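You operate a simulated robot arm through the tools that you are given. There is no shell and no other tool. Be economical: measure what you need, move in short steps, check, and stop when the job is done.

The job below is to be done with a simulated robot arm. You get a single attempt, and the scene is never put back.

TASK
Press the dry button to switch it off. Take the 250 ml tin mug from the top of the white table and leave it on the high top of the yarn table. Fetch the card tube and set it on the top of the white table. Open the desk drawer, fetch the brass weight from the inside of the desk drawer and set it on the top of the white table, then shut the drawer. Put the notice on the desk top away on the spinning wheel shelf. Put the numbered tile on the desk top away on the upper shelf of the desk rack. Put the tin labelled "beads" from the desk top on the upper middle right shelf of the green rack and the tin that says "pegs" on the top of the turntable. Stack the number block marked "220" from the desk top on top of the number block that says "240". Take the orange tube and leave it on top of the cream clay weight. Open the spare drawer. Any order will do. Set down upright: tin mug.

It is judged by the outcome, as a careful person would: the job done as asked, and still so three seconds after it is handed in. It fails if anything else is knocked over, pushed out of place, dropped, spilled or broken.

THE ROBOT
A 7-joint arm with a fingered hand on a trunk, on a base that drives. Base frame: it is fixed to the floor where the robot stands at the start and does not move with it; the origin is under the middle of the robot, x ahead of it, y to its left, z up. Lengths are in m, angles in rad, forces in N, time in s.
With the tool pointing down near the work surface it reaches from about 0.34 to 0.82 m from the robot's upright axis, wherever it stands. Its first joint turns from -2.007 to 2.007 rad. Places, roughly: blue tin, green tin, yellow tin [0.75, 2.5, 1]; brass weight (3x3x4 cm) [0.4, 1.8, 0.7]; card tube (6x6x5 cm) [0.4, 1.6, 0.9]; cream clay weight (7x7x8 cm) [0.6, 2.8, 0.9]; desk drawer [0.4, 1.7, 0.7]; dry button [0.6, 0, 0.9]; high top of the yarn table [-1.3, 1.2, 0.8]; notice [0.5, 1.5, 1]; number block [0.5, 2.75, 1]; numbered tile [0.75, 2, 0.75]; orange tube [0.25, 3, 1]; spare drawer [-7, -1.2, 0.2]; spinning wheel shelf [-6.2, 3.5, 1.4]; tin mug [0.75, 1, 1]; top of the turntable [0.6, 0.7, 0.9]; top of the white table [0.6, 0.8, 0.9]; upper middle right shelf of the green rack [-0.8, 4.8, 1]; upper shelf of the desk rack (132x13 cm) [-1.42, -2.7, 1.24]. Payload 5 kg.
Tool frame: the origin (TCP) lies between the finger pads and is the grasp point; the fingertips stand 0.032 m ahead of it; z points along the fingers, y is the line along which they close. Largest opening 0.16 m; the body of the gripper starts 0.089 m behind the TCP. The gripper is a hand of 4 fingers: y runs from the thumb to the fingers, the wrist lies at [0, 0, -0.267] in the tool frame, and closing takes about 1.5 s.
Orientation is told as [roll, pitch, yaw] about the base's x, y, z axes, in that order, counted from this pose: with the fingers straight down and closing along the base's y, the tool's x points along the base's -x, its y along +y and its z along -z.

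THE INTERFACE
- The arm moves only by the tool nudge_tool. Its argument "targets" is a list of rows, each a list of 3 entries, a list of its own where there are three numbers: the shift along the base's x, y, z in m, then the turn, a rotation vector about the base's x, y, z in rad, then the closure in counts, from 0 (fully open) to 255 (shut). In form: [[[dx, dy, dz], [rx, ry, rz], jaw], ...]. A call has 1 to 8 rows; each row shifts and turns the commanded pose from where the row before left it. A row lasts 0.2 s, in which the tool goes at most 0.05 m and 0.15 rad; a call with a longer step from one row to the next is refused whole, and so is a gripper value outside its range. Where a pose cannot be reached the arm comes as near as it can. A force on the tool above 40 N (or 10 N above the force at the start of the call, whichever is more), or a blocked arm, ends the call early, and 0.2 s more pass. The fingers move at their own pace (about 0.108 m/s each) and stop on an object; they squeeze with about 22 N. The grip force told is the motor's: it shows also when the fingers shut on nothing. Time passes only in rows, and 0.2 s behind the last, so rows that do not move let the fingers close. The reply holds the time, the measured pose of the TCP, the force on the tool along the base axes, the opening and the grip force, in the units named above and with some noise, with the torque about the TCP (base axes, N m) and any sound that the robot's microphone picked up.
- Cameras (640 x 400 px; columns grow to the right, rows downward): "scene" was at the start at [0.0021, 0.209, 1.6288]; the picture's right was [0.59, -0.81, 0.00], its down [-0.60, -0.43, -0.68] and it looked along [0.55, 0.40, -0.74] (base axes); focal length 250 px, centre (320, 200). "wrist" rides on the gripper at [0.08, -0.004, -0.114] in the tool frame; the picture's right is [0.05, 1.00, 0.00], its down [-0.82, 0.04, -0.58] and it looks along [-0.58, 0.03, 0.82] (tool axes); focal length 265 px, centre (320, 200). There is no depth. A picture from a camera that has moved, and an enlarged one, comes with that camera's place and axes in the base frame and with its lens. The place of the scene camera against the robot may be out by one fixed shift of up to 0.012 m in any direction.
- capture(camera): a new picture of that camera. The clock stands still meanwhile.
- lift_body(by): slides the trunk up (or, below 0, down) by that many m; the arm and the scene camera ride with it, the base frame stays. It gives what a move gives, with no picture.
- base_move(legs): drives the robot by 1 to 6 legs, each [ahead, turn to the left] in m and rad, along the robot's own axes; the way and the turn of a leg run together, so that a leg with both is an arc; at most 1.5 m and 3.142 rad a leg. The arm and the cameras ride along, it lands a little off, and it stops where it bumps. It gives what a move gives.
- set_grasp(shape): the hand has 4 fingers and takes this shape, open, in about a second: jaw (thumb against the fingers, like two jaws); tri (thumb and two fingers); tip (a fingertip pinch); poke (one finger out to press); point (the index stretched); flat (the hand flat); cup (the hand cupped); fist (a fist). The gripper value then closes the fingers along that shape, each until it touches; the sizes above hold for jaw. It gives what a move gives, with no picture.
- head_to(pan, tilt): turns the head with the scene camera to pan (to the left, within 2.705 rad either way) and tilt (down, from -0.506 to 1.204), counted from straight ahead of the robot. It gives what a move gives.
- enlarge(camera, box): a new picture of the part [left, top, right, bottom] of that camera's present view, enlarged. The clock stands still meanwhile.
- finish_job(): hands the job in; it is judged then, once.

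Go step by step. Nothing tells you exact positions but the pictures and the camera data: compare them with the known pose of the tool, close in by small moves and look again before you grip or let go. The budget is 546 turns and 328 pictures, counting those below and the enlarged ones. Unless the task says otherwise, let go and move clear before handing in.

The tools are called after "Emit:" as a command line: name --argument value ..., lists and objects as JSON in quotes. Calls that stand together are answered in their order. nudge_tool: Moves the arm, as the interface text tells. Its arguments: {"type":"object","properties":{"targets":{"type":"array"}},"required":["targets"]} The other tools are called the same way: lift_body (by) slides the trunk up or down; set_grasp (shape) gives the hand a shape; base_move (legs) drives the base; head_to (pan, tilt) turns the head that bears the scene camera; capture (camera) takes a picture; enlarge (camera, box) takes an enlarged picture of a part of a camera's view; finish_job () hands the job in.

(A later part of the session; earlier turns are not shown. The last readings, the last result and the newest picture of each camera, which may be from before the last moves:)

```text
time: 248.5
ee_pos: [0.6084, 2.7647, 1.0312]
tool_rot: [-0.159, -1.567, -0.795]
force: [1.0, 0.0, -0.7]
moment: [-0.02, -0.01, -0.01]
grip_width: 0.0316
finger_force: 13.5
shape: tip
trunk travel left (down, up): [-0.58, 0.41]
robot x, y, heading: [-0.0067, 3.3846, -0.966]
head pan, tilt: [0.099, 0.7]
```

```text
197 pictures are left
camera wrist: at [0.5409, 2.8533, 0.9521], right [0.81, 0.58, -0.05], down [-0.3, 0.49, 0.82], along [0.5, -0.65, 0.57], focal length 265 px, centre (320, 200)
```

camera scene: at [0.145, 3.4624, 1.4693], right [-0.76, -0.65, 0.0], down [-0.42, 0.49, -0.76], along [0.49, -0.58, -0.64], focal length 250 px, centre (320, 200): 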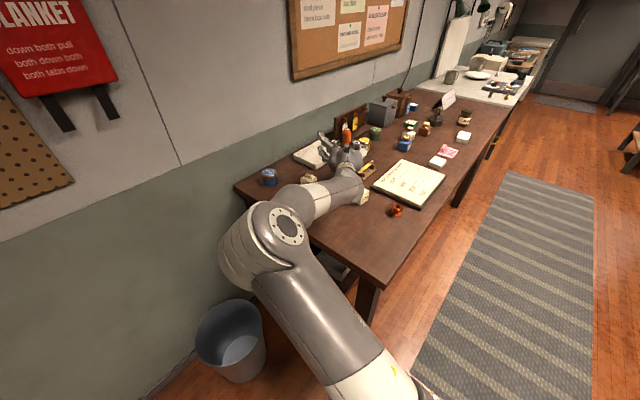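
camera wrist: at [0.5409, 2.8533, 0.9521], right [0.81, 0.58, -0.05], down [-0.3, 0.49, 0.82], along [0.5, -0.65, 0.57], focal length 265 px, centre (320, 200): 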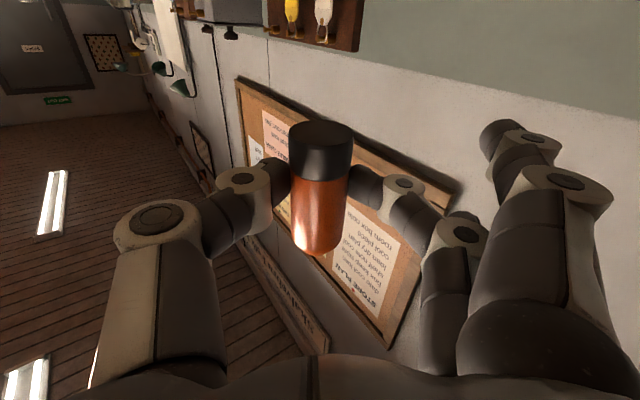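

Clearances look fine. I lower the last centimetres in small guarded steps.

Emit:
nudge_tool --targets '[[[0.002, -0.001, -0.015], [0, 0, 0], 255], [[0, 0, -0.012], [0, 0, 0], 255], [[0, 0, -0.01], [0, 0, 0], 255], [[0, 0, -0.006], [0, 0, 0], 255], [[0, 0, -0.004], [0, 0, 0], 255]]'

Emit:
capture --camera "wrist"

Emit:
enlarge --camera "scene" --box '[270, 90, 430, 240]'

```text
time: 249.7
ee_pos: [0.6098, 2.7639, 0.9843]
tool_rot: [-0.205, -1.567, -0.75]
force: [-0.5, -0.1, -1.2]
moment: [0.02, 0.01, 0.0]
grip_width: 0.0319
finger_force: 14.0
shape: tip
trunk travel left (down, up): [-0.58, 0.41]
robot x, y, heading: [-0.0008, 3.387, -0.964]
head pan, tilt: [0.099, 0.7]
```

```text
196 pictures are left
camera wrist: at [0.5429, 2.8525, 0.9052], right [0.81, 0.58, -0.05], down [-0.3, 0.49, 0.82], along [0.5, -0.65, 0.57], focal length 265 px, centre (320, 200)
```

wrist: 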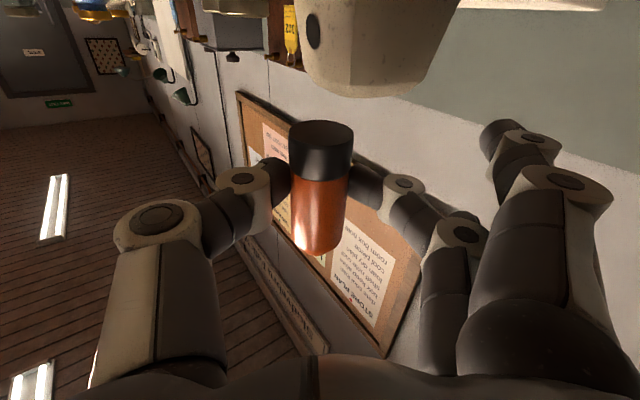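

```text
2.67 times, centred on (350, 165) of scene
camera zoom: at [0.1451, 3.4624, 1.4692], right [-0.76, -0.65, 0.0], down [-0.42, 0.49, -0.76], along [0.49, -0.58, -0.64], focal length 666 px, centre (240, 293)
```

zoom: 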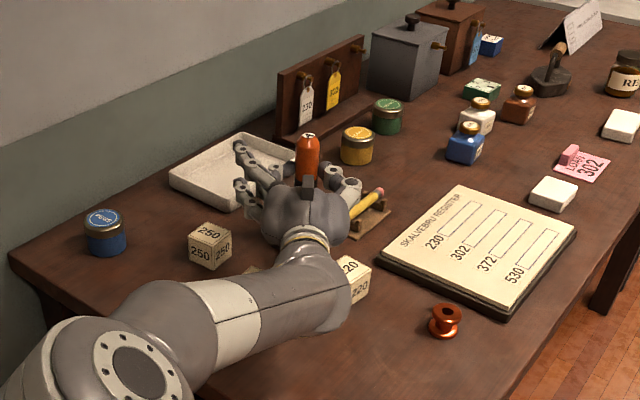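

Now the wrist camera sees the weight just ahead and to the right of the tube: re-triangulating gives its top at about [0.635, 2.751, 0.931]. I shift accordingly and look again.

Emit:
nudge_tool --targets '[[[0.01, -0.003, 0], [0, 0, 0], 255], [[0.01, -0.002, 0], [0, 0, 0], 255]]'

Emit:
capture --camera "wrist"

Emit:
enlarge --camera "scene" --box '[310, 110, 390, 185]'

```text
time: 250.3
ee_pos: [0.63, 2.7583, 0.9832]
tool_rot: [-0.169, -1.568, -0.787]
force: [0.6, -0.5, -0.6]
moment: [0.01, 0.02, 0.02]
grip_width: 0.0318
finger_force: 13.9
shape: tip
trunk travel left (down, up): [-0.58, 0.41]
robot x, y, heading: [-0.0011, 3.3864, -0.968]
head pan, tilt: [0.099, 0.7]
```

```text
194 pictures are left
camera wrist: at [0.5627, 2.8469, 0.9054], right [0.82, 0.58, -0.05], down [-0.3, 0.49, 0.82], along [0.5, -0.65, 0.57], focal length 265 px, centre (320, 200)
```

wrist: 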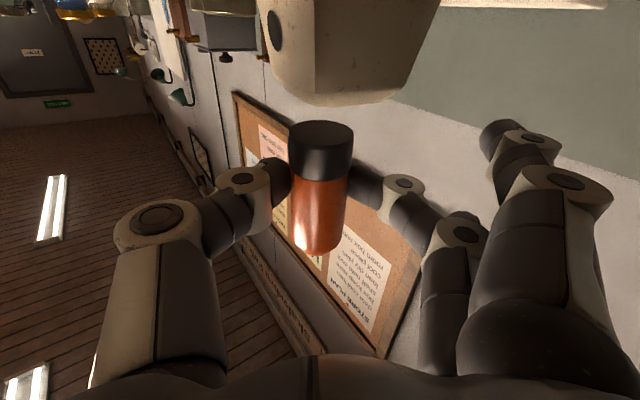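

```text
5.33 times, centred on (350, 148) of scene
camera zoom: at [0.1452, 3.4623, 1.4692], right [-0.76, -0.65, 0.0], down [-0.42, 0.49, -0.76], along [0.49, -0.58, -0.64], focal length 1333 px, centre (160, 480)
```

zoom: 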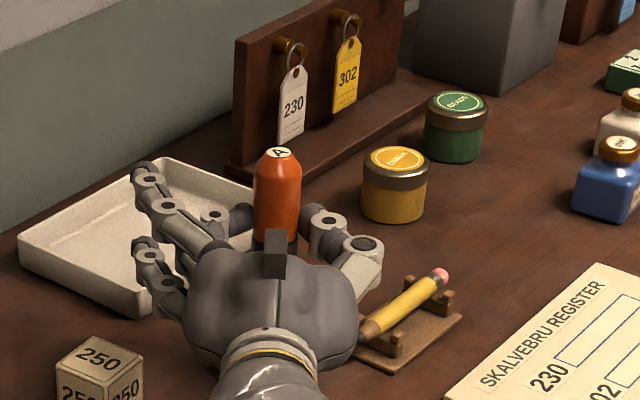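

The side hole triangulates to [0.614, 2.753], so the weight's centre is about [0.638, 2.752] and the tube is above it now. I lower till contact.

Emit:
nudge_tool --targets '[[[0.002, 0.001, -0.004], [0, 0, 0], 255], [[0, 0, -0.004], [0, 0, 0], 255], [[0, 0, -0.004], [0, 0, 0], 255], [[0, 0, -0.004], [0, 0, 0], 255]]'

Emit:
capture --camera "wrist"

```text
time: 251.3
ee_pos: [0.6329, 2.7604, 0.968]
tool_rot: [0.014, -1.57, -0.969]
force: [0.4, -0.6, -0.1]
moment: [-0.01, 0.0, 0.05]
grip_width: 0.0317
finger_force: 14.2
shape: tip
trunk travel left (down, up): [-0.58, 0.41]
robot x, y, heading: [-0.0022, 3.3862, -0.971]
head pan, tilt: [0.099, 0.7]
```

```text
192 pictures are left
camera wrist: at [0.565, 2.8482, 0.8894], right [0.82, 0.58, -0.05], down [-0.3, 0.49, 0.82], along [0.5, -0.65, 0.57], focal length 265 px, centre (320, 200)
```

wrist: 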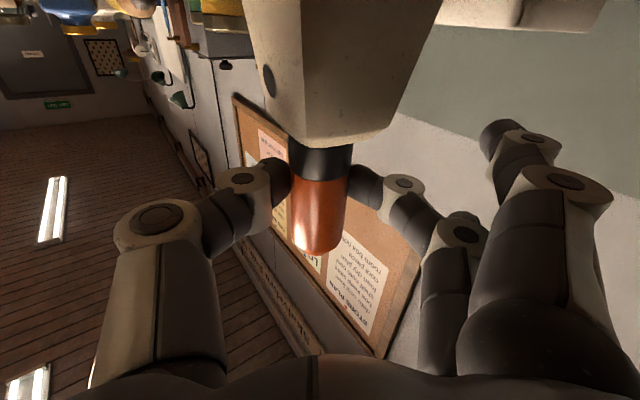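

The weight's near edge now passes in front of the tube's bottom: it's over the top. A small sideways centring and further down until contact.

Emit:
nudge_tool --targets '[[[0.005, 0.003, 0], [0, 0, 0], 255], [[0, 0, -0.003], [0, 0, 0], 255], [[0, 0, -0.003], [0, 0, 0], 255], [[0, 0, -0.003], [0, 0, 0], 255]]'

Emit:
capture --camera "wrist"

```text
time: 252.3
ee_pos: [0.6377, 2.7627, 0.9629]
tool_rot: [2.97, -1.566, 2.359]
force: [2.3, -3.1, 14.7]
moment: [0.97, 0.66, -0.06]
grip_width: 0.0318
finger_force: 14.0
shape: tip
trunk travel left (down, up): [-0.58, 0.41]
robot x, y, heading: [-0.0038, 3.386, -0.969]
head pan, tilt: [0.099, 0.7]
```

```text
191 pictures are left
camera wrist: at [0.57, 2.8513, 0.8835], right [0.81, 0.58, -0.05], down [-0.3, 0.5, 0.81], along [0.5, -0.65, 0.58], focal length 265 px, centre (320, 200)
```

wrist: 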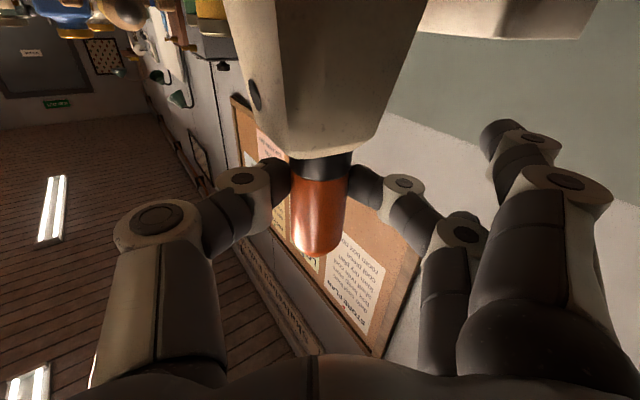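

The moment shows it's the camera bracket touching the desk, not the tube. I raise slightly, tip the hand nose-down by 0.1 rad to lift the bracket, and lower again.

Emit:
nudge_tool --targets '[[[0, 0, 0.006], [0, 0, 0], 255], [[0, 0, 0], [0.082, 0.057, 0], 255], [[0, 0, -0.004], [0, 0, 0], 255], [[0, 0, -0.003], [0, 0, 0], 255], [[0, 0, -0.003], [0, 0, 0], 255]]'

Emit:
capture --camera "wrist"

Emit:
enlarge --camera "scene" --box '[310, 110, 390, 185]'

```text
time: 253.5
ee_pos: [0.6367, 2.7641, 0.9557]
tool_rot: [0.009, -1.471, -0.963]
force: [1.1, 0.5, 12.3]
moment: [-0.16, -0.15, 0.01]
grip_width: 0.0305
finger_force: 14.1
shape: tip
trunk travel left (down, up): [-0.58, 0.41]
robot x, y, heading: [-0.0045, 3.3815, -0.975]
head pan, tilt: [0.099, 0.7]
```

```text
190 pictures are left
camera wrist: at [0.5656, 2.8579, 0.8891], right [0.81, 0.58, -0.05], down [-0.25, 0.43, 0.87], along [0.53, -0.69, 0.49], focal length 265 px, centre (320, 200)
```

wrist: 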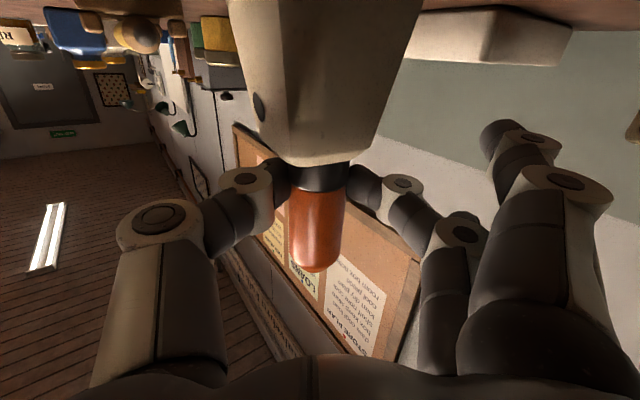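

```text
5.33 times, centred on (350, 148) of scene
camera zoom: at [0.144, 3.4634, 1.4694], right [-0.76, -0.65, 0.0], down [-0.42, 0.49, -0.77], along [0.49, -0.58, -0.64], focal length 1333 px, centre (160, 480)
```

zoom: 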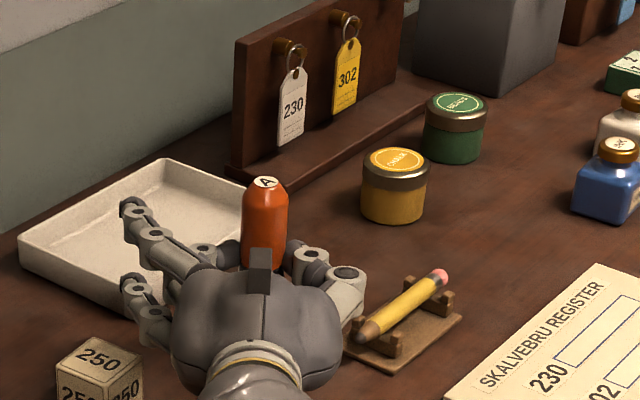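

Now the contact is at the tube's base. I release slowly.

Emit:
nudge_tool --targets '[[[0, 0, 0.001], [-0.033, -0.023, 0], 255], [[0, 0, 0], [0, 0, 0], 235], [[0, 0, 0], [0, 0, 0], 215], [[0, 0, 0], [0, 0, 0], 195], [[0, 0, 0], [0, 0, 0], 180]]'

Emit:
capture --camera "wrist"

Emit:
enlarge --camera "scene" --box '[310, 110, 390, 185]'

```text
time: 254.7
ee_pos: [0.6381, 2.7622, 0.9535]
tool_rot: [-0.004, -1.506, -0.95]
force: [0.1, 0.2, -1.4]
moment: [-0.02, 0.02, -0.03]
grip_width: 0.0464
finger_force: 0.1
shape: tip
trunk travel left (down, up): [-0.58, 0.41]
robot x, y, heading: [-0.0042, 3.3855, -0.97]
head pan, tilt: [0.099, 0.7]
```

```text
188 pictures are left
camera wrist: at [0.5671, 2.8553, 0.8824], right [0.81, 0.58, -0.05], down [-0.27, 0.45, 0.85], along [0.52, -0.68, 0.52], focal length 265 px, centre (320, 200)
```

wrist: 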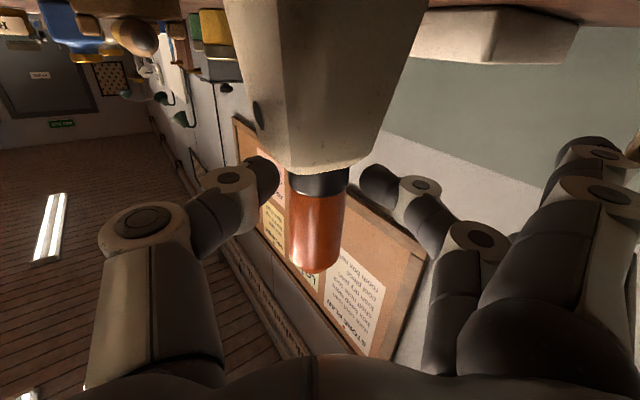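

```text
5.33 times, centred on (350, 148) of scene
camera zoom: at [0.145, 3.4624, 1.4691], right [-0.76, -0.65, 0.0], down [-0.42, 0.49, -0.76], along [0.49, -0.58, -0.64], focal length 1333 px, centre (160, 480)
```

zoom: 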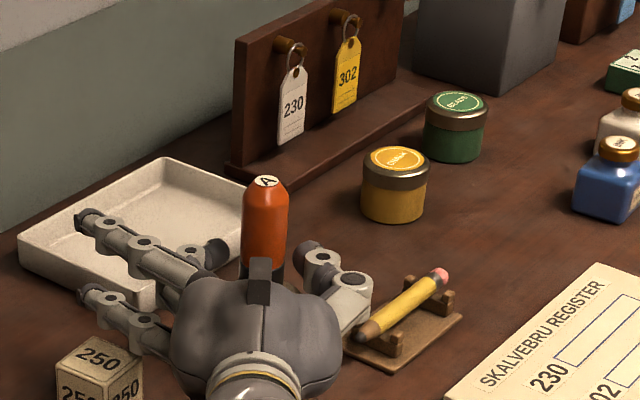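

The tube stands free on the weight. I rise straight up with fingers just open, to stay clear of the blocks.

Emit:
nudge_tool --targets '[[[0, 0, 0.01], [0, 0, 0], 165], [[0, 0, 0.02], [0, 0, 0], 165], [[0, 0, 0.03], [0, 0, 0], 165], [[0, 0, 0.035], [0, 0, 0], 165], [[0, 0, 0.04], [0, 0, 0], 165], [[0, 0, 0.04], [0, 0, 0], 165]]'

Emit:
capture --camera "wrist"

Emit:
capture --camera "scene"

```text
time: 256.1
ee_pos: [0.6362, 2.7629, 1.1317]
tool_rot: [0.001, -1.508, -0.955]
force: [-0.2, 0.2, -0.5]
moment: [-0.01, 0.0, -0.01]
grip_width: 0.0559
finger_force: 0.0
shape: tip
trunk travel left (down, up): [-0.58, 0.41]
robot x, y, heading: [-0.0013, 3.3834, -0.971]
head pan, tilt: [0.099, 0.7]
```

```text
186 pictures are left
camera wrist: at [0.5667, 2.855, 1.0598], right [0.81, 0.58, -0.05], down [-0.27, 0.45, 0.85], along [0.52, -0.68, 0.52], focal length 265 px, centre (320, 200)
```

wrist: 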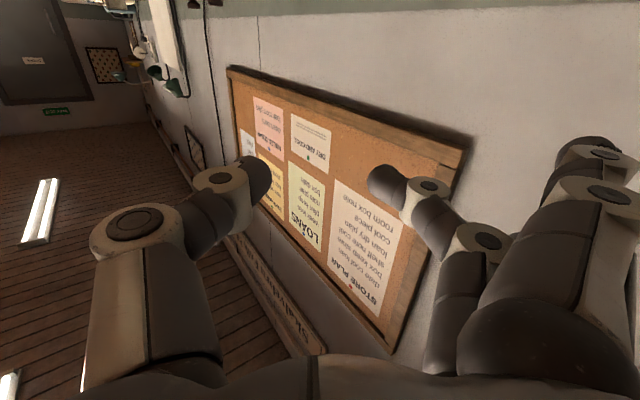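

```text
185 pictures are left
camera scene: at [0.1447, 3.4625, 1.4692], right [-0.76, -0.65, 0.0], down [-0.42, 0.49, -0.77], along [0.49, -0.58, -0.64], focal length 250 px, centre (320, 200)
```

scene: 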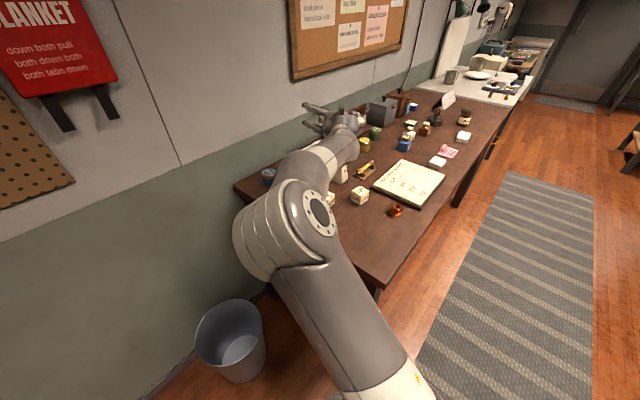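

Clear of the tube. I raise the trunk, pull back and point down again, then check.

Emit:
lift_body --by 0.17

Emit:
nudge_tool --targets '[[[-0.022, 0.034, 0], [0.082, 0.057, 0], 165], [[-0.022, 0.034, 0], [0.119, 0.083, 0], 165], [[-0.022, 0.034, 0], [0.119, 0.083, 0], 165], [[-0.022, 0.034, -0.0], [0.119, 0.083, 0], 165], [[-0.022, 0.034, 0], [0.119, 0.083, 0], 165], [[0, 0, 0], [0.119, 0.083, 0], 165], [[0, 0, 0], [0.119, 0.083, 0], 165], [[0, 0, 0], [0.119, 0.083, 0], 165]]'

Emit:
nudge_tool --targets '[[[0, 0, 0], [0.119, 0.083, 0], 100], [[0, 0, 0], [0.119, 0.083, 0], 0], [[0, 0, 0], [0.119, 0.083, 0], 0]]'

Emit:
set_grasp --shape "jaw"

Emit:
capture --camera "wrist"

Emit:
capture --camera "scene"

```text
time: 258.0
ee_pos: [0.638, 2.7627, 1.3001]
tool_rot: [0.002, -1.508, -0.957]
force: [0.7, 0.8, -0.2]
moment: [-0.02, 0.02, 0.0]
grip_width: 0.0559
finger_force: 0.0
shape: tip
trunk travel left (down, up): [-0.75, 0.24]
robot x, y, heading: [0.0004, 3.3846, -0.965]
head pan, tilt: [0.099, 0.7]
```

```text
time: 259.8
ee_pos: [0.5276, 2.9317, 1.2997]
tool_rot: [0.004, -0.39, -0.96]
force: [-0.1, 0.0, 0.4]
moment: [0.02, 0.01, -0.02]
grip_width: 0.056
finger_force: 0.0
shape: tip
trunk travel left (down, up): [-0.75, 0.24]
robot x, y, heading: [-0.0035, 3.3834, -0.967]
head pan, tilt: [0.099, 0.7]
```

```text
time: 260.6
ee_pos: [0.5286, 2.9291, 1.2981]
tool_rot: [0.006, 0.045, -0.962]
force: [-0.3, -0.7, -0.6]
moment: [0.0, 0.03, -0.03]
grip_width: 0.1602
finger_force: 0.0
shape: tip
trunk travel left (down, up): [-0.75, 0.24]
robot x, y, heading: [-0.0041, 3.386, -0.97]
head pan, tilt: [0.099, 0.7]
```

```text
time: 261.5
ee_pos: [0.5267, 2.9317, 1.302]
tool_rot: [0.004, 0.041, -0.96]
force: [0.4, 0.4, -0.6]
moment: [-0.01, 0.0, -0.02]
grip_width: 0.1599
finger_force: 0.0
shape: jaw
trunk travel left (down, up): [-0.75, 0.24]
robot x, y, heading: [-0.0028, 3.3812, -0.964]
head pan, tilt: [0.099, 0.7]
```

```text
184 pictures are left
camera wrist: at [0.4813, 2.9895, 1.4193], right [0.79, 0.61, 0.01], down [0.51, -0.66, 0.54], along [0.34, -0.43, -0.84], focal length 265 px, centre (320, 200)
```

wrist: 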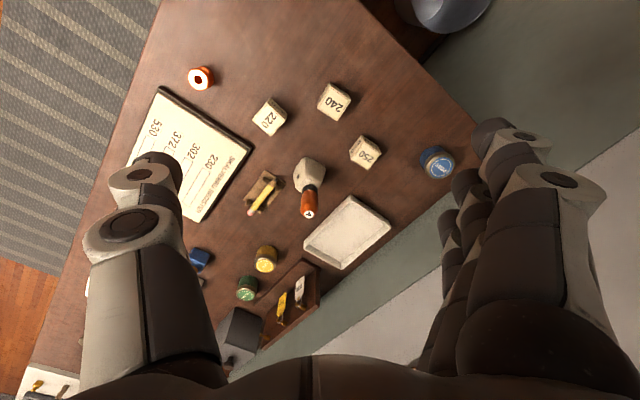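

```text
183 pictures are left
camera scene: at [0.1448, 3.4626, 1.6393], right [-0.76, -0.65, 0.0], down [-0.42, 0.49, -0.77], along [0.49, -0.58, -0.64], focal length 250 px, centre (320, 200)
```

scene: 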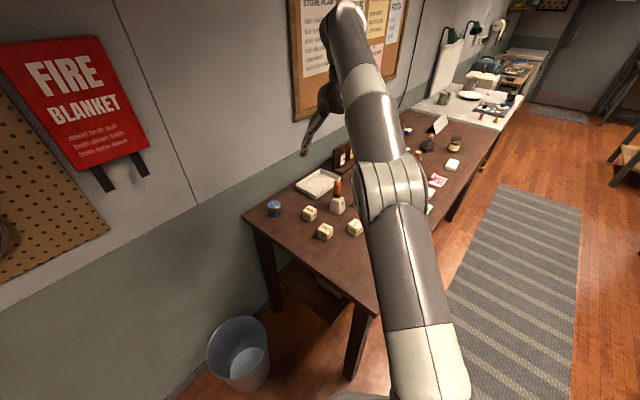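

The tube stands on the weight. Next: stack 220 onto 240; I zoom for their orientation.

Emit:
enlarge --camera "wrist" --box '[230, 60, 390, 180]'

```text
3.33 times, centred on (310, 120) of wrist
camera zoom: at [0.4813, 2.9895, 1.4193], right [0.79, 0.61, 0.01], down [0.51, -0.66, 0.54], along [0.34, -0.43, -0.84], focal length 885 px, centre (353, 467)
```

zoom: 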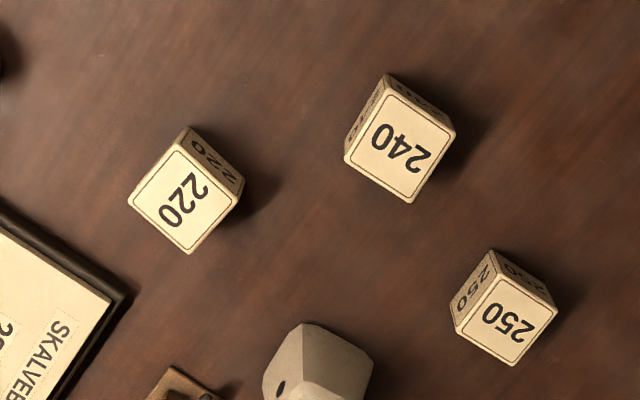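

220 centre ≈[0.500, 2.8145] (edges −7°), 240 centre ≈[0.578, 2.912], side ≈4.3 cm. I turn the hand to match 220 and go above it.

Emit:
nudge_tool --targets '[[[-0.0045, -0.0195, -0.03], [0, 0, 0.14], 60], [[-0.0045, -0.0195, -0.03], [0, 0, 0.14], 60], [[-0.0045, -0.0195, -0.03], [0, 0, 0.14], 60], [[-0.0045, -0.0195, -0.03], [0, 0, 0.14], 60], [[-0.0045, -0.0195, -0.03], [0, 0, 0.14], 60], [[-0.0045, -0.0195, -0.03], [0, 0, 0.14], 60], [[0, 0, -0.04], [0, 0, 0], 60]]'

Emit:
enlarge --camera "wrist" --box '[120, 0, 520, 250]'

```text
time: 263.1
ee_pos: [0.5001, 2.8145, 1.0811]
tool_rot: [0.005, 0.044, -0.121]
force: [0.3, -0.2, 0.0]
moment: [-0.02, 0.06, 0.0]
grip_width: 0.123
finger_force: 0.0
shape: jaw
trunk travel left (down, up): [-0.75, 0.24]
robot x, y, heading: [-0.0026, 3.3831, -0.971]
head pan, tilt: [0.099, 0.7]
```

```text
1.60 times, centred on (320, 125) of wrist
camera zoom: at [0.4268, 2.8168, 1.1996], right [0.07, 1.0, 0.01], down [0.84, -0.06, 0.54], along [0.54, -0.03, -0.84], focal length 425 px, centre (320, 320)
```

zoom: 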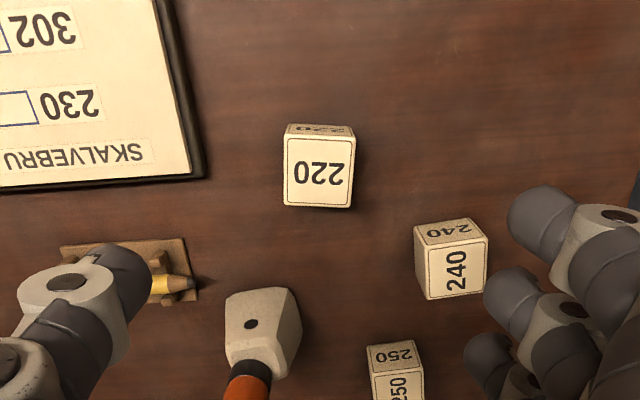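

Aligned. Descend around 220 and grip.

Emit:
nudge_tool --targets '[[[-0.002, -0.001, -0.045], [0, -0.044, 0], 100], [[0, 0, -0.045], [0, 0, 0], 100], [[0, 0, -0.045], [0, 0, 0], 100], [[0, 0, -0.03], [0, 0, 0], 100]]'

Emit:
capture --camera "wrist"

```text
time: 264.1
ee_pos: [0.4977, 2.8134, 0.9159]
tool_rot: [0.011, -0.002, -0.121]
force: [0.0, -0.5, -0.5]
moment: [0.01, 0.02, -0.01]
grip_width: 0.0979
finger_force: 0.1
shape: jaw
trunk travel left (down, up): [-0.75, 0.24]
robot x, y, heading: [-0.0016, 3.3801, -0.963]
head pan, tilt: [0.099, 0.7]
```

```text
180 pictures are left
camera wrist: at [0.4193, 2.8162, 1.0311], right [0.07, 1.0, 0.01], down [0.81, -0.06, 0.58], along [0.58, -0.03, -0.82], focal length 265 px, centre (320, 200)
```

wrist: 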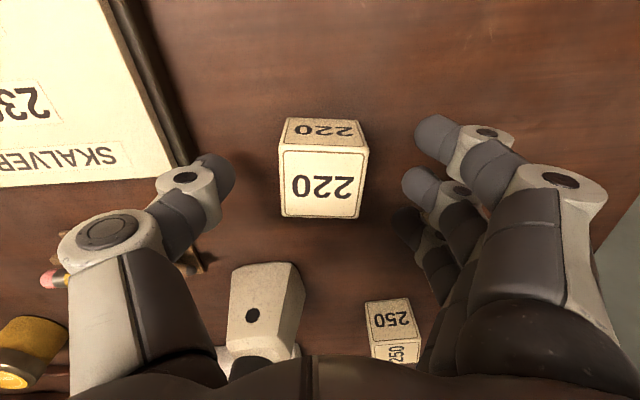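

Emit:
nudge_tool --targets '[[[0, 0, -0.006], [0, 0, 0], 100], [[0, 0, 0], [0, 0, 0], 170], [[0, 0, 0], [0, 0, 0], 255], [[0, 0, 0], [0, 0, 0], 255], [[0, 0, 0], [0, 0, 0], 255], [[0, 0, 0], [0, 0, 0], 255]]'

Emit:
capture --camera "wrist"

```text
time: 265.5
ee_pos: [0.4983, 2.8134, 0.9094]
tool_rot: [0.011, 0.0, -0.123]
force: [0.3, -0.4, -0.3]
moment: [0.0, 0.0, 0.01]
grip_width: 0.0367
finger_force: 21.9
shape: jaw
trunk travel left (down, up): [-0.75, 0.24]
robot x, y, heading: [-0.0037, 3.3834, -0.967]
head pan, tilt: [0.099, 0.7]
```

```text
179 pictures are left
camera wrist: at [0.4195, 2.8166, 1.0253], right [0.07, 1.0, 0.01], down [0.81, -0.06, 0.58], along [0.58, -0.03, -0.82], focal length 265 px, centre (320, 200)
```

wrist: 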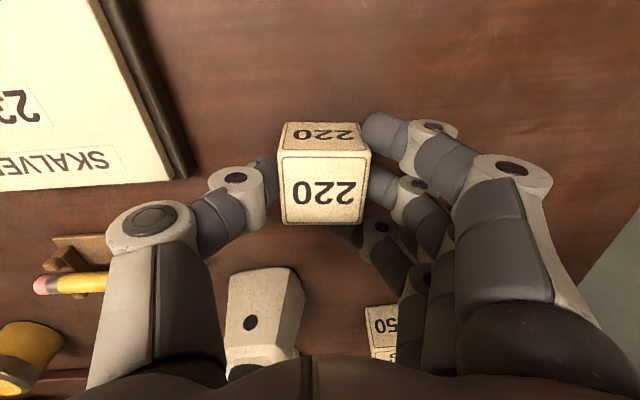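

Gripped. Lift and move above 240, turning to match it.

Emit:
nudge_tool --targets '[[[0, 0, 0.04], [0, 0, 0], 255], [[0, 0, 0.045], [0, 0, 0], 255], [[0, 0, 0.045], [0, 0, 0], 255], [[0.027, 0.033, 0], [0, 0, 0.05], 255], [[0.027, 0.033, 0], [0, 0, 0.05], 255], [[0.026, 0.033, 0], [0, 0, 0.04], 255]]'

Emit:
capture --camera "wrist"

Emit:
enlarge --camera "scene" --box '[240, 130, 440, 270]'

```text
time: 266.9
ee_pos: [0.5792, 2.9148, 1.0405]
tool_rot: [0.009, 0.0, 0.02]
force: [-0.7, -0.2, -1.4]
moment: [-0.03, -0.01, 0.0]
grip_width: 0.0365
finger_force: 22.0
shape: jaw
trunk travel left (down, up): [-0.75, 0.24]
robot x, y, heading: [-0.0033, 3.3848, -0.97]
head pan, tilt: [0.099, 0.7]
```

```text
178 pictures are left
camera wrist: at [0.5007, 2.9059, 1.1555], right [-0.07, 1.0, 0.01], down [0.81, 0.05, 0.58], along [0.58, 0.05, -0.82], focal length 265 px, centre (320, 200)
```

wrist: 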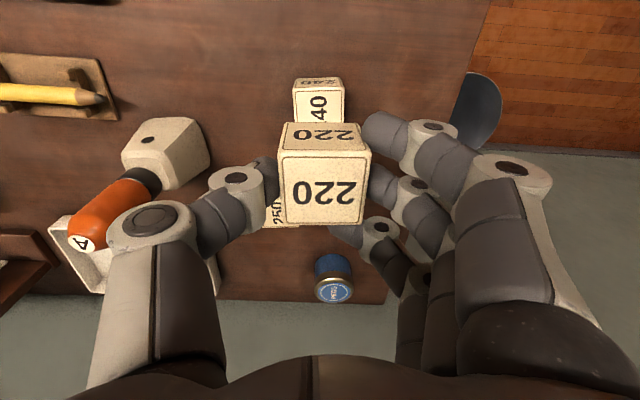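

```text
2.86 times, centred on (340, 200) of scene
camera zoom: at [0.1459, 3.4633, 1.6391], right [-0.76, -0.65, 0.0], down [-0.42, 0.49, -0.76], along [0.49, -0.58, -0.64], focal length 714 px, centre (263, 200)
```

zoom: 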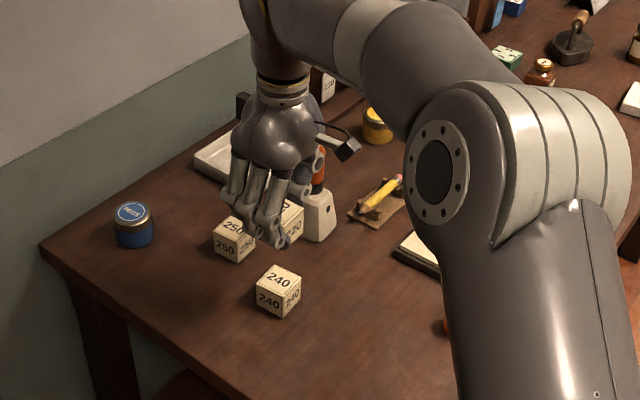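

220 is above 240, needing about +5 mm x, −3 mm y. I lower onto it.

Emit:
nudge_tool --targets '[[[0.005, -0.003, -0.03], [0, 0, 0], 255], [[0, 0, -0.03], [0, 0, 0], 255], [[0, 0, -0.015], [0, 0, 0], 255]]'

Emit:
enlarge --camera "wrist" --box '[220, 60, 440, 260]'

Emit:
enlarge --camera "scene" --box '[290, 170, 370, 245]'

```text
time: 267.7
ee_pos: [0.5832, 2.9103, 0.9655]
tool_rot: [0.012, 0.0, 0.02]
force: [-0.5, 0.0, -0.5]
moment: [0.0, 0.0, 0.01]
grip_width: 0.0367
finger_force: 22.1
shape: jaw
trunk travel left (down, up): [-0.75, 0.24]
robot x, y, heading: [-0.0022, 3.3855, -0.968]
head pan, tilt: [0.099, 0.7]
```

```text
2.00 times, centred on (330, 160) of wrist
camera zoom: at [0.5046, 2.9011, 1.0796], right [-0.07, 1.0, 0.01], down [0.81, 0.05, 0.58], along [0.58, 0.05, -0.82], focal length 531 px, centre (300, 280)
```

zoom: 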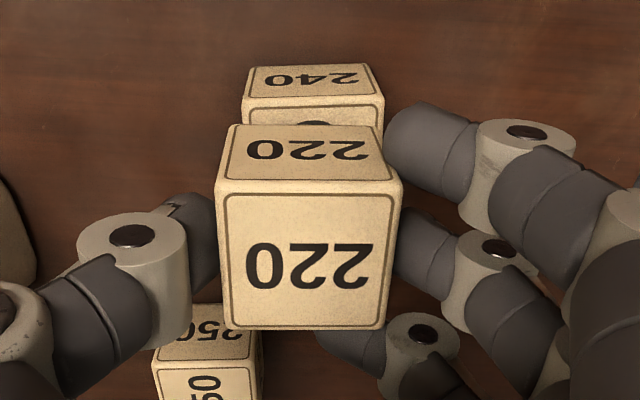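

```text
5.33 times, centred on (330, 208) of scene
camera zoom: at [0.1452, 3.4622, 1.6392], right [-0.76, -0.65, 0.0], down [-0.42, 0.49, -0.76], along [0.49, -0.58, -0.64], focal length 1333 px, centre (267, 160)
```

zoom: 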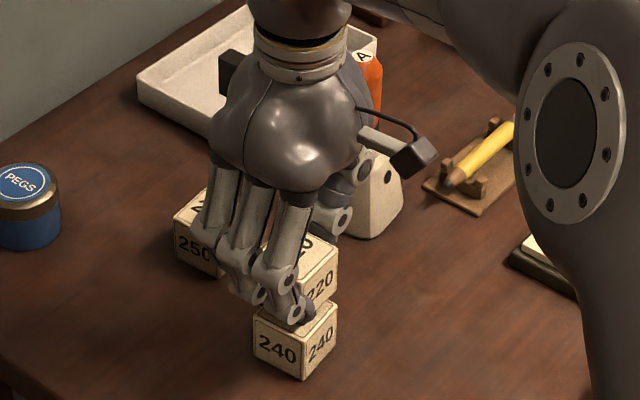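

Small correction (−4 mm x, +3 mm y), then set down.

Emit:
nudge_tool --targets '[[[-0.004, 0.003, -0.004], [0, 0, 0], 255], [[0, 0, -0.004], [0, 0, 0], 255], [[0, 0, -0.003], [0, 0, 0], 255], [[0, 0, -0.002], [0, 0, 0], 255]]'

Emit:
enlarge --camera "wrist" --box '[220, 60, 440, 260]'

```text
time: 268.7
ee_pos: [0.58, 2.9139, 0.9549]
tool_rot: [0.009, -0.003, 0.019]
force: [1.0, 0.3, 16.4]
moment: [0.22, 0.12, -0.02]
grip_width: 0.0369
finger_force: 22.0
shape: jaw
trunk travel left (down, up): [-0.75, 0.24]
robot x, y, heading: [-0.0021, 3.3818, -0.97]
head pan, tilt: [0.099, 0.7]
```

```text
2.00 times, centred on (330, 160) of wrist
camera zoom: at [0.5003, 2.9045, 1.0697], right [-0.07, 1.0, 0.01], down [0.81, 0.05, 0.58], along [0.58, 0.05, -0.81], focal length 531 px, centre (300, 280)
```

zoom: 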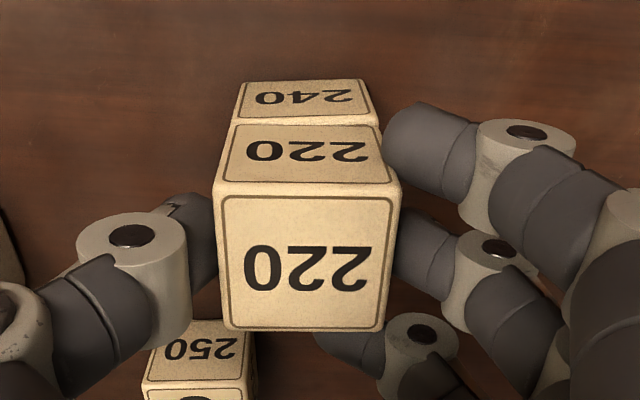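

Seated and aligned. Release and rise.

Emit:
nudge_tool --targets '[[[0, 0, 0.001], [0, 0, 0], 255], [[0, 0, 0], [0, 0, 0], 200], [[0, 0, 0], [0, 0, 0], 165], [[0, 0, 0], [0, 0, 0], 140], [[0, 0, 0], [0, 0, 0], 120], [[0, 0, 0.03], [0, 0, 0], 120], [[0, 0, 0.045], [0, 0, 0], 120], [[0, 0, 0.045], [0, 0, 0], 120]]'

Emit:
nudge_tool --targets '[[[0, 0, 0.045], [0, 0, 0], 60], [[0, 0, 0.045], [0, 0, 0], 0], [[0, 0, 0.045], [0, 0, 0], 0]]'

Emit:
capture --camera "wrist"

Emit:
enlarge --camera "scene" --box '[240, 130, 440, 270]'

```text
time: 270.5
ee_pos: [0.5798, 2.9139, 1.0738]
tool_rot: [0.011, 0.0, 0.02]
force: [0.5, 1.0, 0.0]
moment: [-0.03, -0.02, -0.03]
grip_width: 0.084
finger_force: 0.1
shape: jaw
trunk travel left (down, up): [-0.75, 0.24]
robot x, y, heading: [-0.0027, 3.3855, -0.968]
head pan, tilt: [0.099, 0.7]
```

```text
time: 271.3
ee_pos: [0.5798, 2.9138, 1.2091]
tool_rot: [0.013, 0.0, 0.019]
force: [0.9, -0.4, 0.3]
moment: [0.02, -0.01, 0.01]
grip_width: 0.1602
finger_force: 0.1
shape: jaw
trunk travel left (down, up): [-0.75, 0.24]
robot x, y, heading: [-0.0012, 3.3806, -0.966]
head pan, tilt: [0.099, 0.7]
```

```text
173 pictures are left
camera wrist: at [0.5014, 2.9054, 1.3233], right [-0.07, 1.0, 0.01], down [0.81, 0.05, 0.58], along [0.58, 0.05, -0.82], focal length 265 px, centre (320, 200)
```

wrist: 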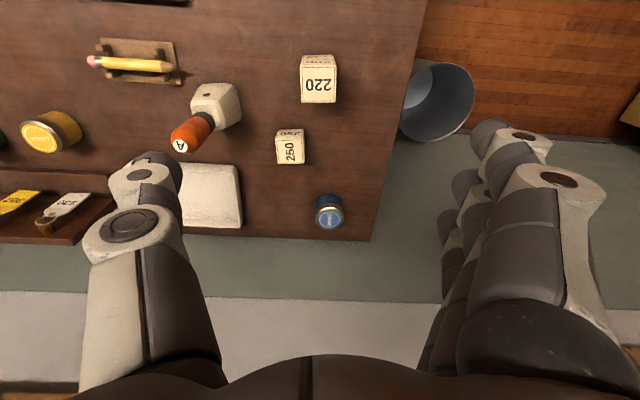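

```text
2.86 times, centred on (340, 200) of scene
camera zoom: at [0.1453, 3.4626, 1.6392], right [-0.76, -0.65, 0.0], down [-0.42, 0.49, -0.76], along [0.49, -0.58, -0.64], focal length 714 px, centre (263, 200)
```

zoom: 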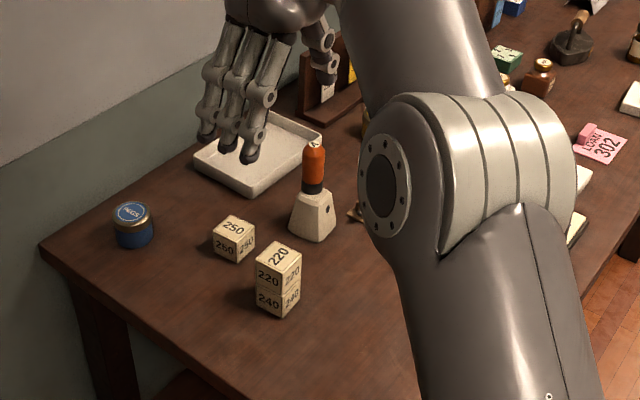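

Both stacks are good. Next the blue PEGS tin at about [0.81, 2.95]; I tuck the hand in and reposition the robot closer.

Emit:
nudge_tool --targets '[[[-0.03, 0.025, 0.01], [0, 0, 0], 0], [[-0.03, 0.025, 0.01], [0, 0, 0], 0], [[-0.03, 0.025, 0.01], [0, 0, 0], 0], [[-0.03, 0.025, 0.01], [0, 0, 0], 0], [[-0.03, 0.025, 0.0], [0, 0, 0], 0], [[-0.02, 0.02, 0.0], [0, 0, -0.1], 0], [[0, 0, 0.0], [0, 0, -0.14], 0], [[0, 0, 0.0], [0, 0, -0.14], 0]]'

Emit:
base_move --legs '[[0, 1.12], [0.24, 0], [0, -0.9]]'

Emit:
head_to --pan 0.2 --tilt 0.9

Emit:
capture --camera "wrist"

Emit:
capture --camera "scene"

```text
time: 273.1
ee_pos: [0.4091, 3.0588, 1.2483]
tool_rot: [0.011, -0.003, -0.365]
force: [-0.1, 0.2, 0.5]
moment: [0.02, -0.02, -0.02]
grip_width: 0.1602
finger_force: 0.0
shape: jaw
trunk travel left (down, up): [-0.75, 0.24]
robot x, y, heading: [-0.0031, 3.3858, -0.967]
head pan, tilt: [0.099, 0.7]
```

```text
time: 280.0
ee_pos: [0.7065, 3.1923, 1.2489]
tool_rot: [0.011, 0.001, -0.14]
force: [0.3, -0.3, 0.9]
moment: [-0.01, -0.02, -0.02]
grip_width: 0.1599
finger_force: 0.1
shape: jaw
trunk travel left (down, up): [-0.75, 0.24]
robot x, y, heading: [0.2302, 3.4198, -0.743]
head pan, tilt: [0.099, 0.7]
```

```text
time: 280.8
ee_pos: [0.7069, 3.1933, 1.2471]
tool_rot: [0.011, -0.001, -0.141]
force: [-0.9, -0.3, 0.2]
moment: [-0.01, -0.01, 0.0]
grip_width: 0.1601
finger_force: 0.0
shape: jaw
trunk travel left (down, up): [-0.75, 0.24]
robot x, y, heading: [0.2339, 3.4217, -0.746]
head pan, tilt: [0.201, 0.901]
```

```text
171 pictures are left
camera wrist: at [0.6281, 3.1972, 1.3631], right [0.09, 1.0, 0.01], down [0.81, -0.08, 0.58], along [0.58, -0.04, -0.82], focal length 265 px, centre (320, 200)
```

wrist: 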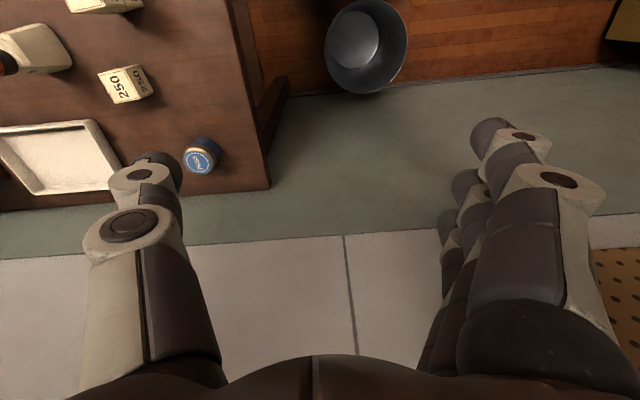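

```text
170 pictures are left
camera scene: at [0.3579, 3.542, 1.6231], right [-0.52, -0.85, 0.0], down [-0.67, 0.41, -0.62], along [0.53, -0.32, -0.78], focal length 250 px, centre (320, 200)
```

scene: 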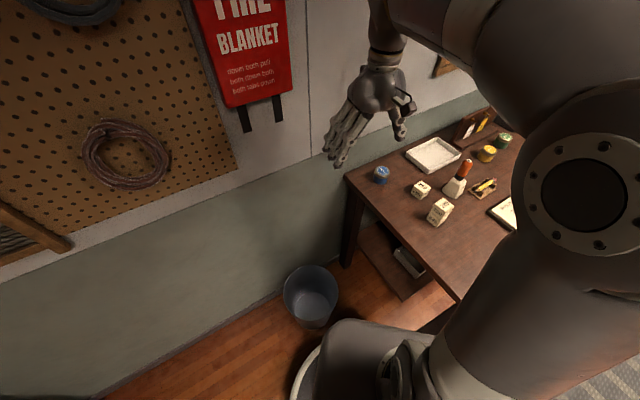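

Tin at about [0.838, 2.955, top ≈0.90]. I go above it and look.

Emit:
nudge_tool --targets '[[[0.0187, -0.034, -0.02], [0, 0, 0], 60], [[0.0187, -0.034, -0.02], [0, 0, 0], 60], [[0.0187, -0.034, -0.02], [0, 0, 0], 60], [[0.0187, -0.034, -0.02], [0, 0, 0], 60], [[0.0187, -0.034, -0.024], [0, 0, 0], 60], [[0.0187, -0.034, -0.024], [0, 0, 0], 60], [[0.0187, -0.034, -0.024], [0, 0, 0], 60]]'

Emit:
capture --camera "wrist"

Emit:
capture --camera "scene"

```text
time: 282.4
ee_pos: [0.8392, 2.9549, 1.095]
tool_rot: [0.015, -0.001, -0.142]
force: [0.3, -1.2, -0.1]
moment: [0.05, 0.02, 0.02]
grip_width: 0.1226
finger_force: 0.0
shape: jaw
trunk travel left (down, up): [-0.75, 0.24]
robot x, y, heading: [0.2331, 3.4193, -0.751]
head pan, tilt: [0.201, 0.901]
```

```text
169 pictures are left
camera wrist: at [0.7609, 2.9593, 1.2098], right [0.09, 1.0, 0.01], down [0.81, -0.08, 0.58], along [0.58, -0.04, -0.82], focal length 265 px, centre (320, 200)
```

wrist: 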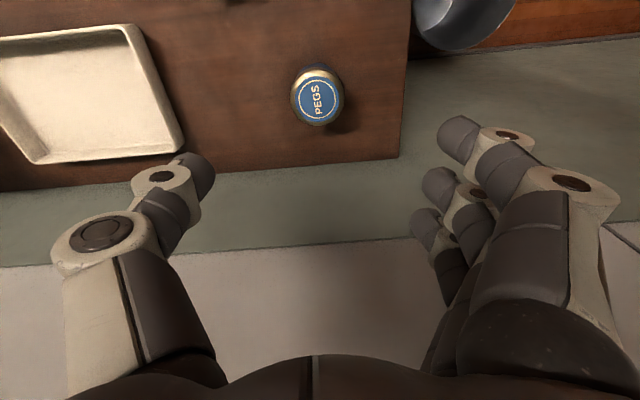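

```text
168 pictures are left
camera scene: at [0.3592, 3.5407, 1.6231], right [-0.52, -0.85, 0.0], down [-0.67, 0.41, -0.62], along [0.53, -0.32, -0.78], focal length 250 px, centre (320, 200)
```

scene: 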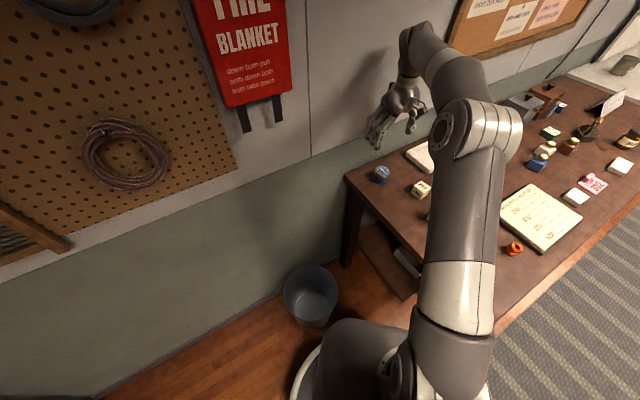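

Centred over the tin. Descend and grip.

Emit:
nudge_tool --targets '[[[-0.001, -0.001, -0.045], [0, 0, 0], 80], [[0, 0, -0.045], [0, 0, 0], 80], [[0, 0, -0.045], [0, 0, 0], 80], [[0, 0, -0.04], [0, 0, 0], 80]]'

Emit:
capture --camera "wrist"

```text
time: 283.4
ee_pos: [0.8373, 2.9548, 0.9197]
tool_rot: [0.012, -0.002, -0.14]
force: [-0.1, 0.0, -0.4]
moment: [0.02, 0.02, 0.0]
grip_width: 0.1102
finger_force: 0.1
shape: jaw
trunk travel left (down, up): [-0.75, 0.24]
robot x, y, heading: [0.2342, 3.4174, -0.746]
head pan, tilt: [0.201, 0.901]
```

```text
167 pictures are left
camera wrist: at [0.7588, 2.9586, 1.0347], right [0.09, 1.0, 0.01], down [0.81, -0.08, 0.58], along [0.58, -0.04, -0.82], focal length 265 px, centre (320, 200)
```

wrist: 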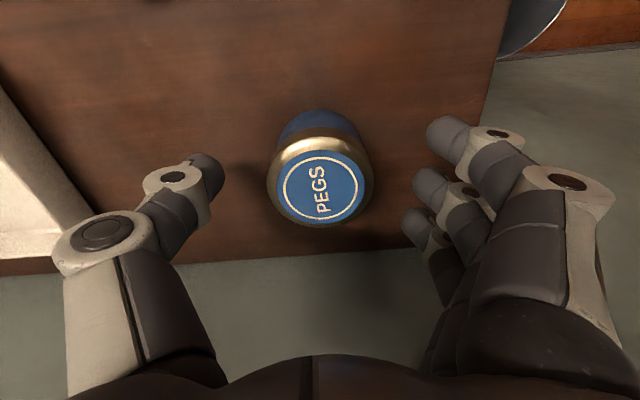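

Emit:
nudge_tool --targets '[[[0, 0, -0.012], [0, 0, 0], 80], [[0, 0, 0], [0, 0, 0], 150], [[0, 0, 0], [0, 0, 0], 255], [[0, 0, 0], [0, 0, 0], 255], [[0, 0, 0], [0, 0, 0], 255], [[0, 0, 0], [0, 0, 0], 255]]'

Emit:
nudge_tool --targets '[[[0, 0, 0.02], [0, 0, 0], 255], [[0, 0, 0.04], [0, 0, 0], 255], [[0, 0, 0.045], [0, 0, 0], 255], [[0, 0, 0.045], [0, 0, 0], 255], [[0, 0, 0.045], [0, 0, 0], 255], [[-0.02, 0.02, 0.04], [0, 0, 0], 255], [[-0.03, 0.03, 0.02], [0, 0, 0], 255], [[-0.03, 0.03, 0.02], [0, 0, 0], 255]]'

Emit:
capture --camera "wrist"

```text
time: 284.8
ee_pos: [0.8373, 2.9539, 0.9074]
tool_rot: [0.011, -0.001, -0.14]
force: [0.8, 0.5, -0.9]
moment: [0.0, 0.01, 0.0]
grip_width: 0.0441
finger_force: 21.5
shape: jaw
trunk travel left (down, up): [-0.75, 0.24]
robot x, y, heading: [0.2356, 3.4224, -0.75]
head pan, tilt: [0.201, 0.901]
```

```text
time: 286.6
ee_pos: [0.7546, 3.035, 1.1837]
tool_rot: [0.011, -0.001, -0.139]
force: [-0.2, 0.6, 0.1]
moment: [-0.03, -0.04, 0.02]
grip_width: 0.0438
finger_force: 21.7
shape: jaw
trunk travel left (down, up): [-0.75, 0.24]
robot x, y, heading: [0.2307, 3.4171, -0.741]
head pan, tilt: [0.201, 0.901]
```

```text
166 pictures are left
camera wrist: at [0.6762, 3.0396, 1.2988], right [0.09, 1.0, 0.01], down [0.81, -0.08, 0.58], along [0.58, -0.04, -0.82], focal length 265 px, centre (320, 200)
```

wrist: 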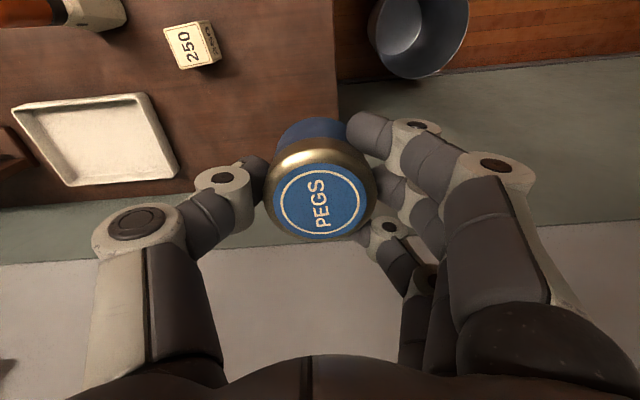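

Tin held. I back out and drive down the aisle to the white table.

Emit:
base_move --legs '[[-0.6, 0], [0, -0.826], [1.5, 0], [1.5, 0], [0, 1.571]]'

Emit:
head_to --pan 0.0 --tilt 0.9

Emit:
capture --camera "scene"

Emit:
capture --camera "wrist"

```text
time: 310.1
ee_pos: [0.4286, 0.8914, 1.183]
tool_rot: [0.013, -0.002, 0.616]
force: [0.6, 0.8, -1.2]
moment: [-0.03, 0.0, -0.04]
grip_width: 0.0434
finger_force: 21.8
shape: jaw
trunk travel left (down, up): [-0.75, 0.24]
robot x, y, heading: [-0.22, 0.8126, 0.009]
head pan, tilt: [0.201, 0.901]
```

```text
time: 310.8
ee_pos: [0.428, 0.8907, 1.1822]
tool_rot: [0.012, -0.001, 0.615]
force: [-0.3, 0.3, -0.5]
moment: [0.02, 0.0, -0.01]
grip_width: 0.0431
finger_force: 22.5
shape: jaw
trunk travel left (down, up): [-0.75, 0.24]
robot x, y, heading: [-0.2201, 0.8158, 0.012]
head pan, tilt: [0.0, 0.901]
```

```text
165 pictures are left
camera scene: at [-0.2049, 0.9746, 1.6231], right [0.01, -1.0, 0.0], down [-0.78, -0.01, -0.62], along [0.62, 0.01, -0.78], focal length 250 px, centre (320, 200)
```

scene: 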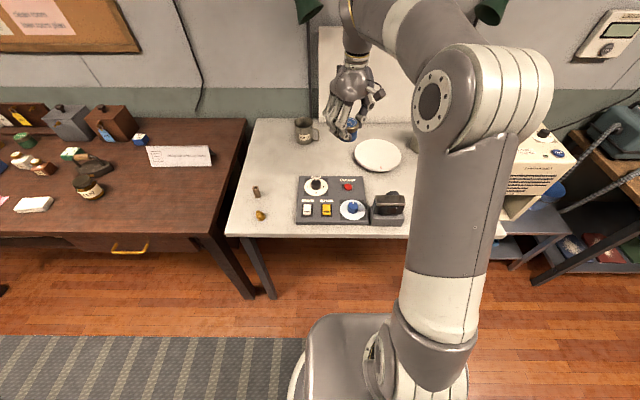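

```text
164 pictures are left
camera wrist: at [0.3678, 0.8375, 1.298], right [-0.62, 0.79, 0.01], down [0.65, 0.5, 0.58], along [0.45, 0.37, -0.82], focal length 265 px, centre (320, 200)
```

wrist: 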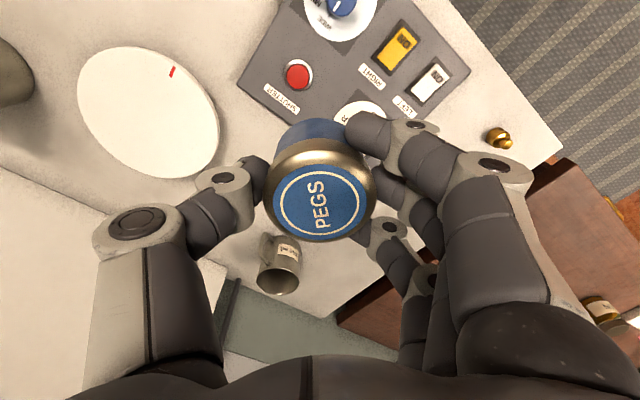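

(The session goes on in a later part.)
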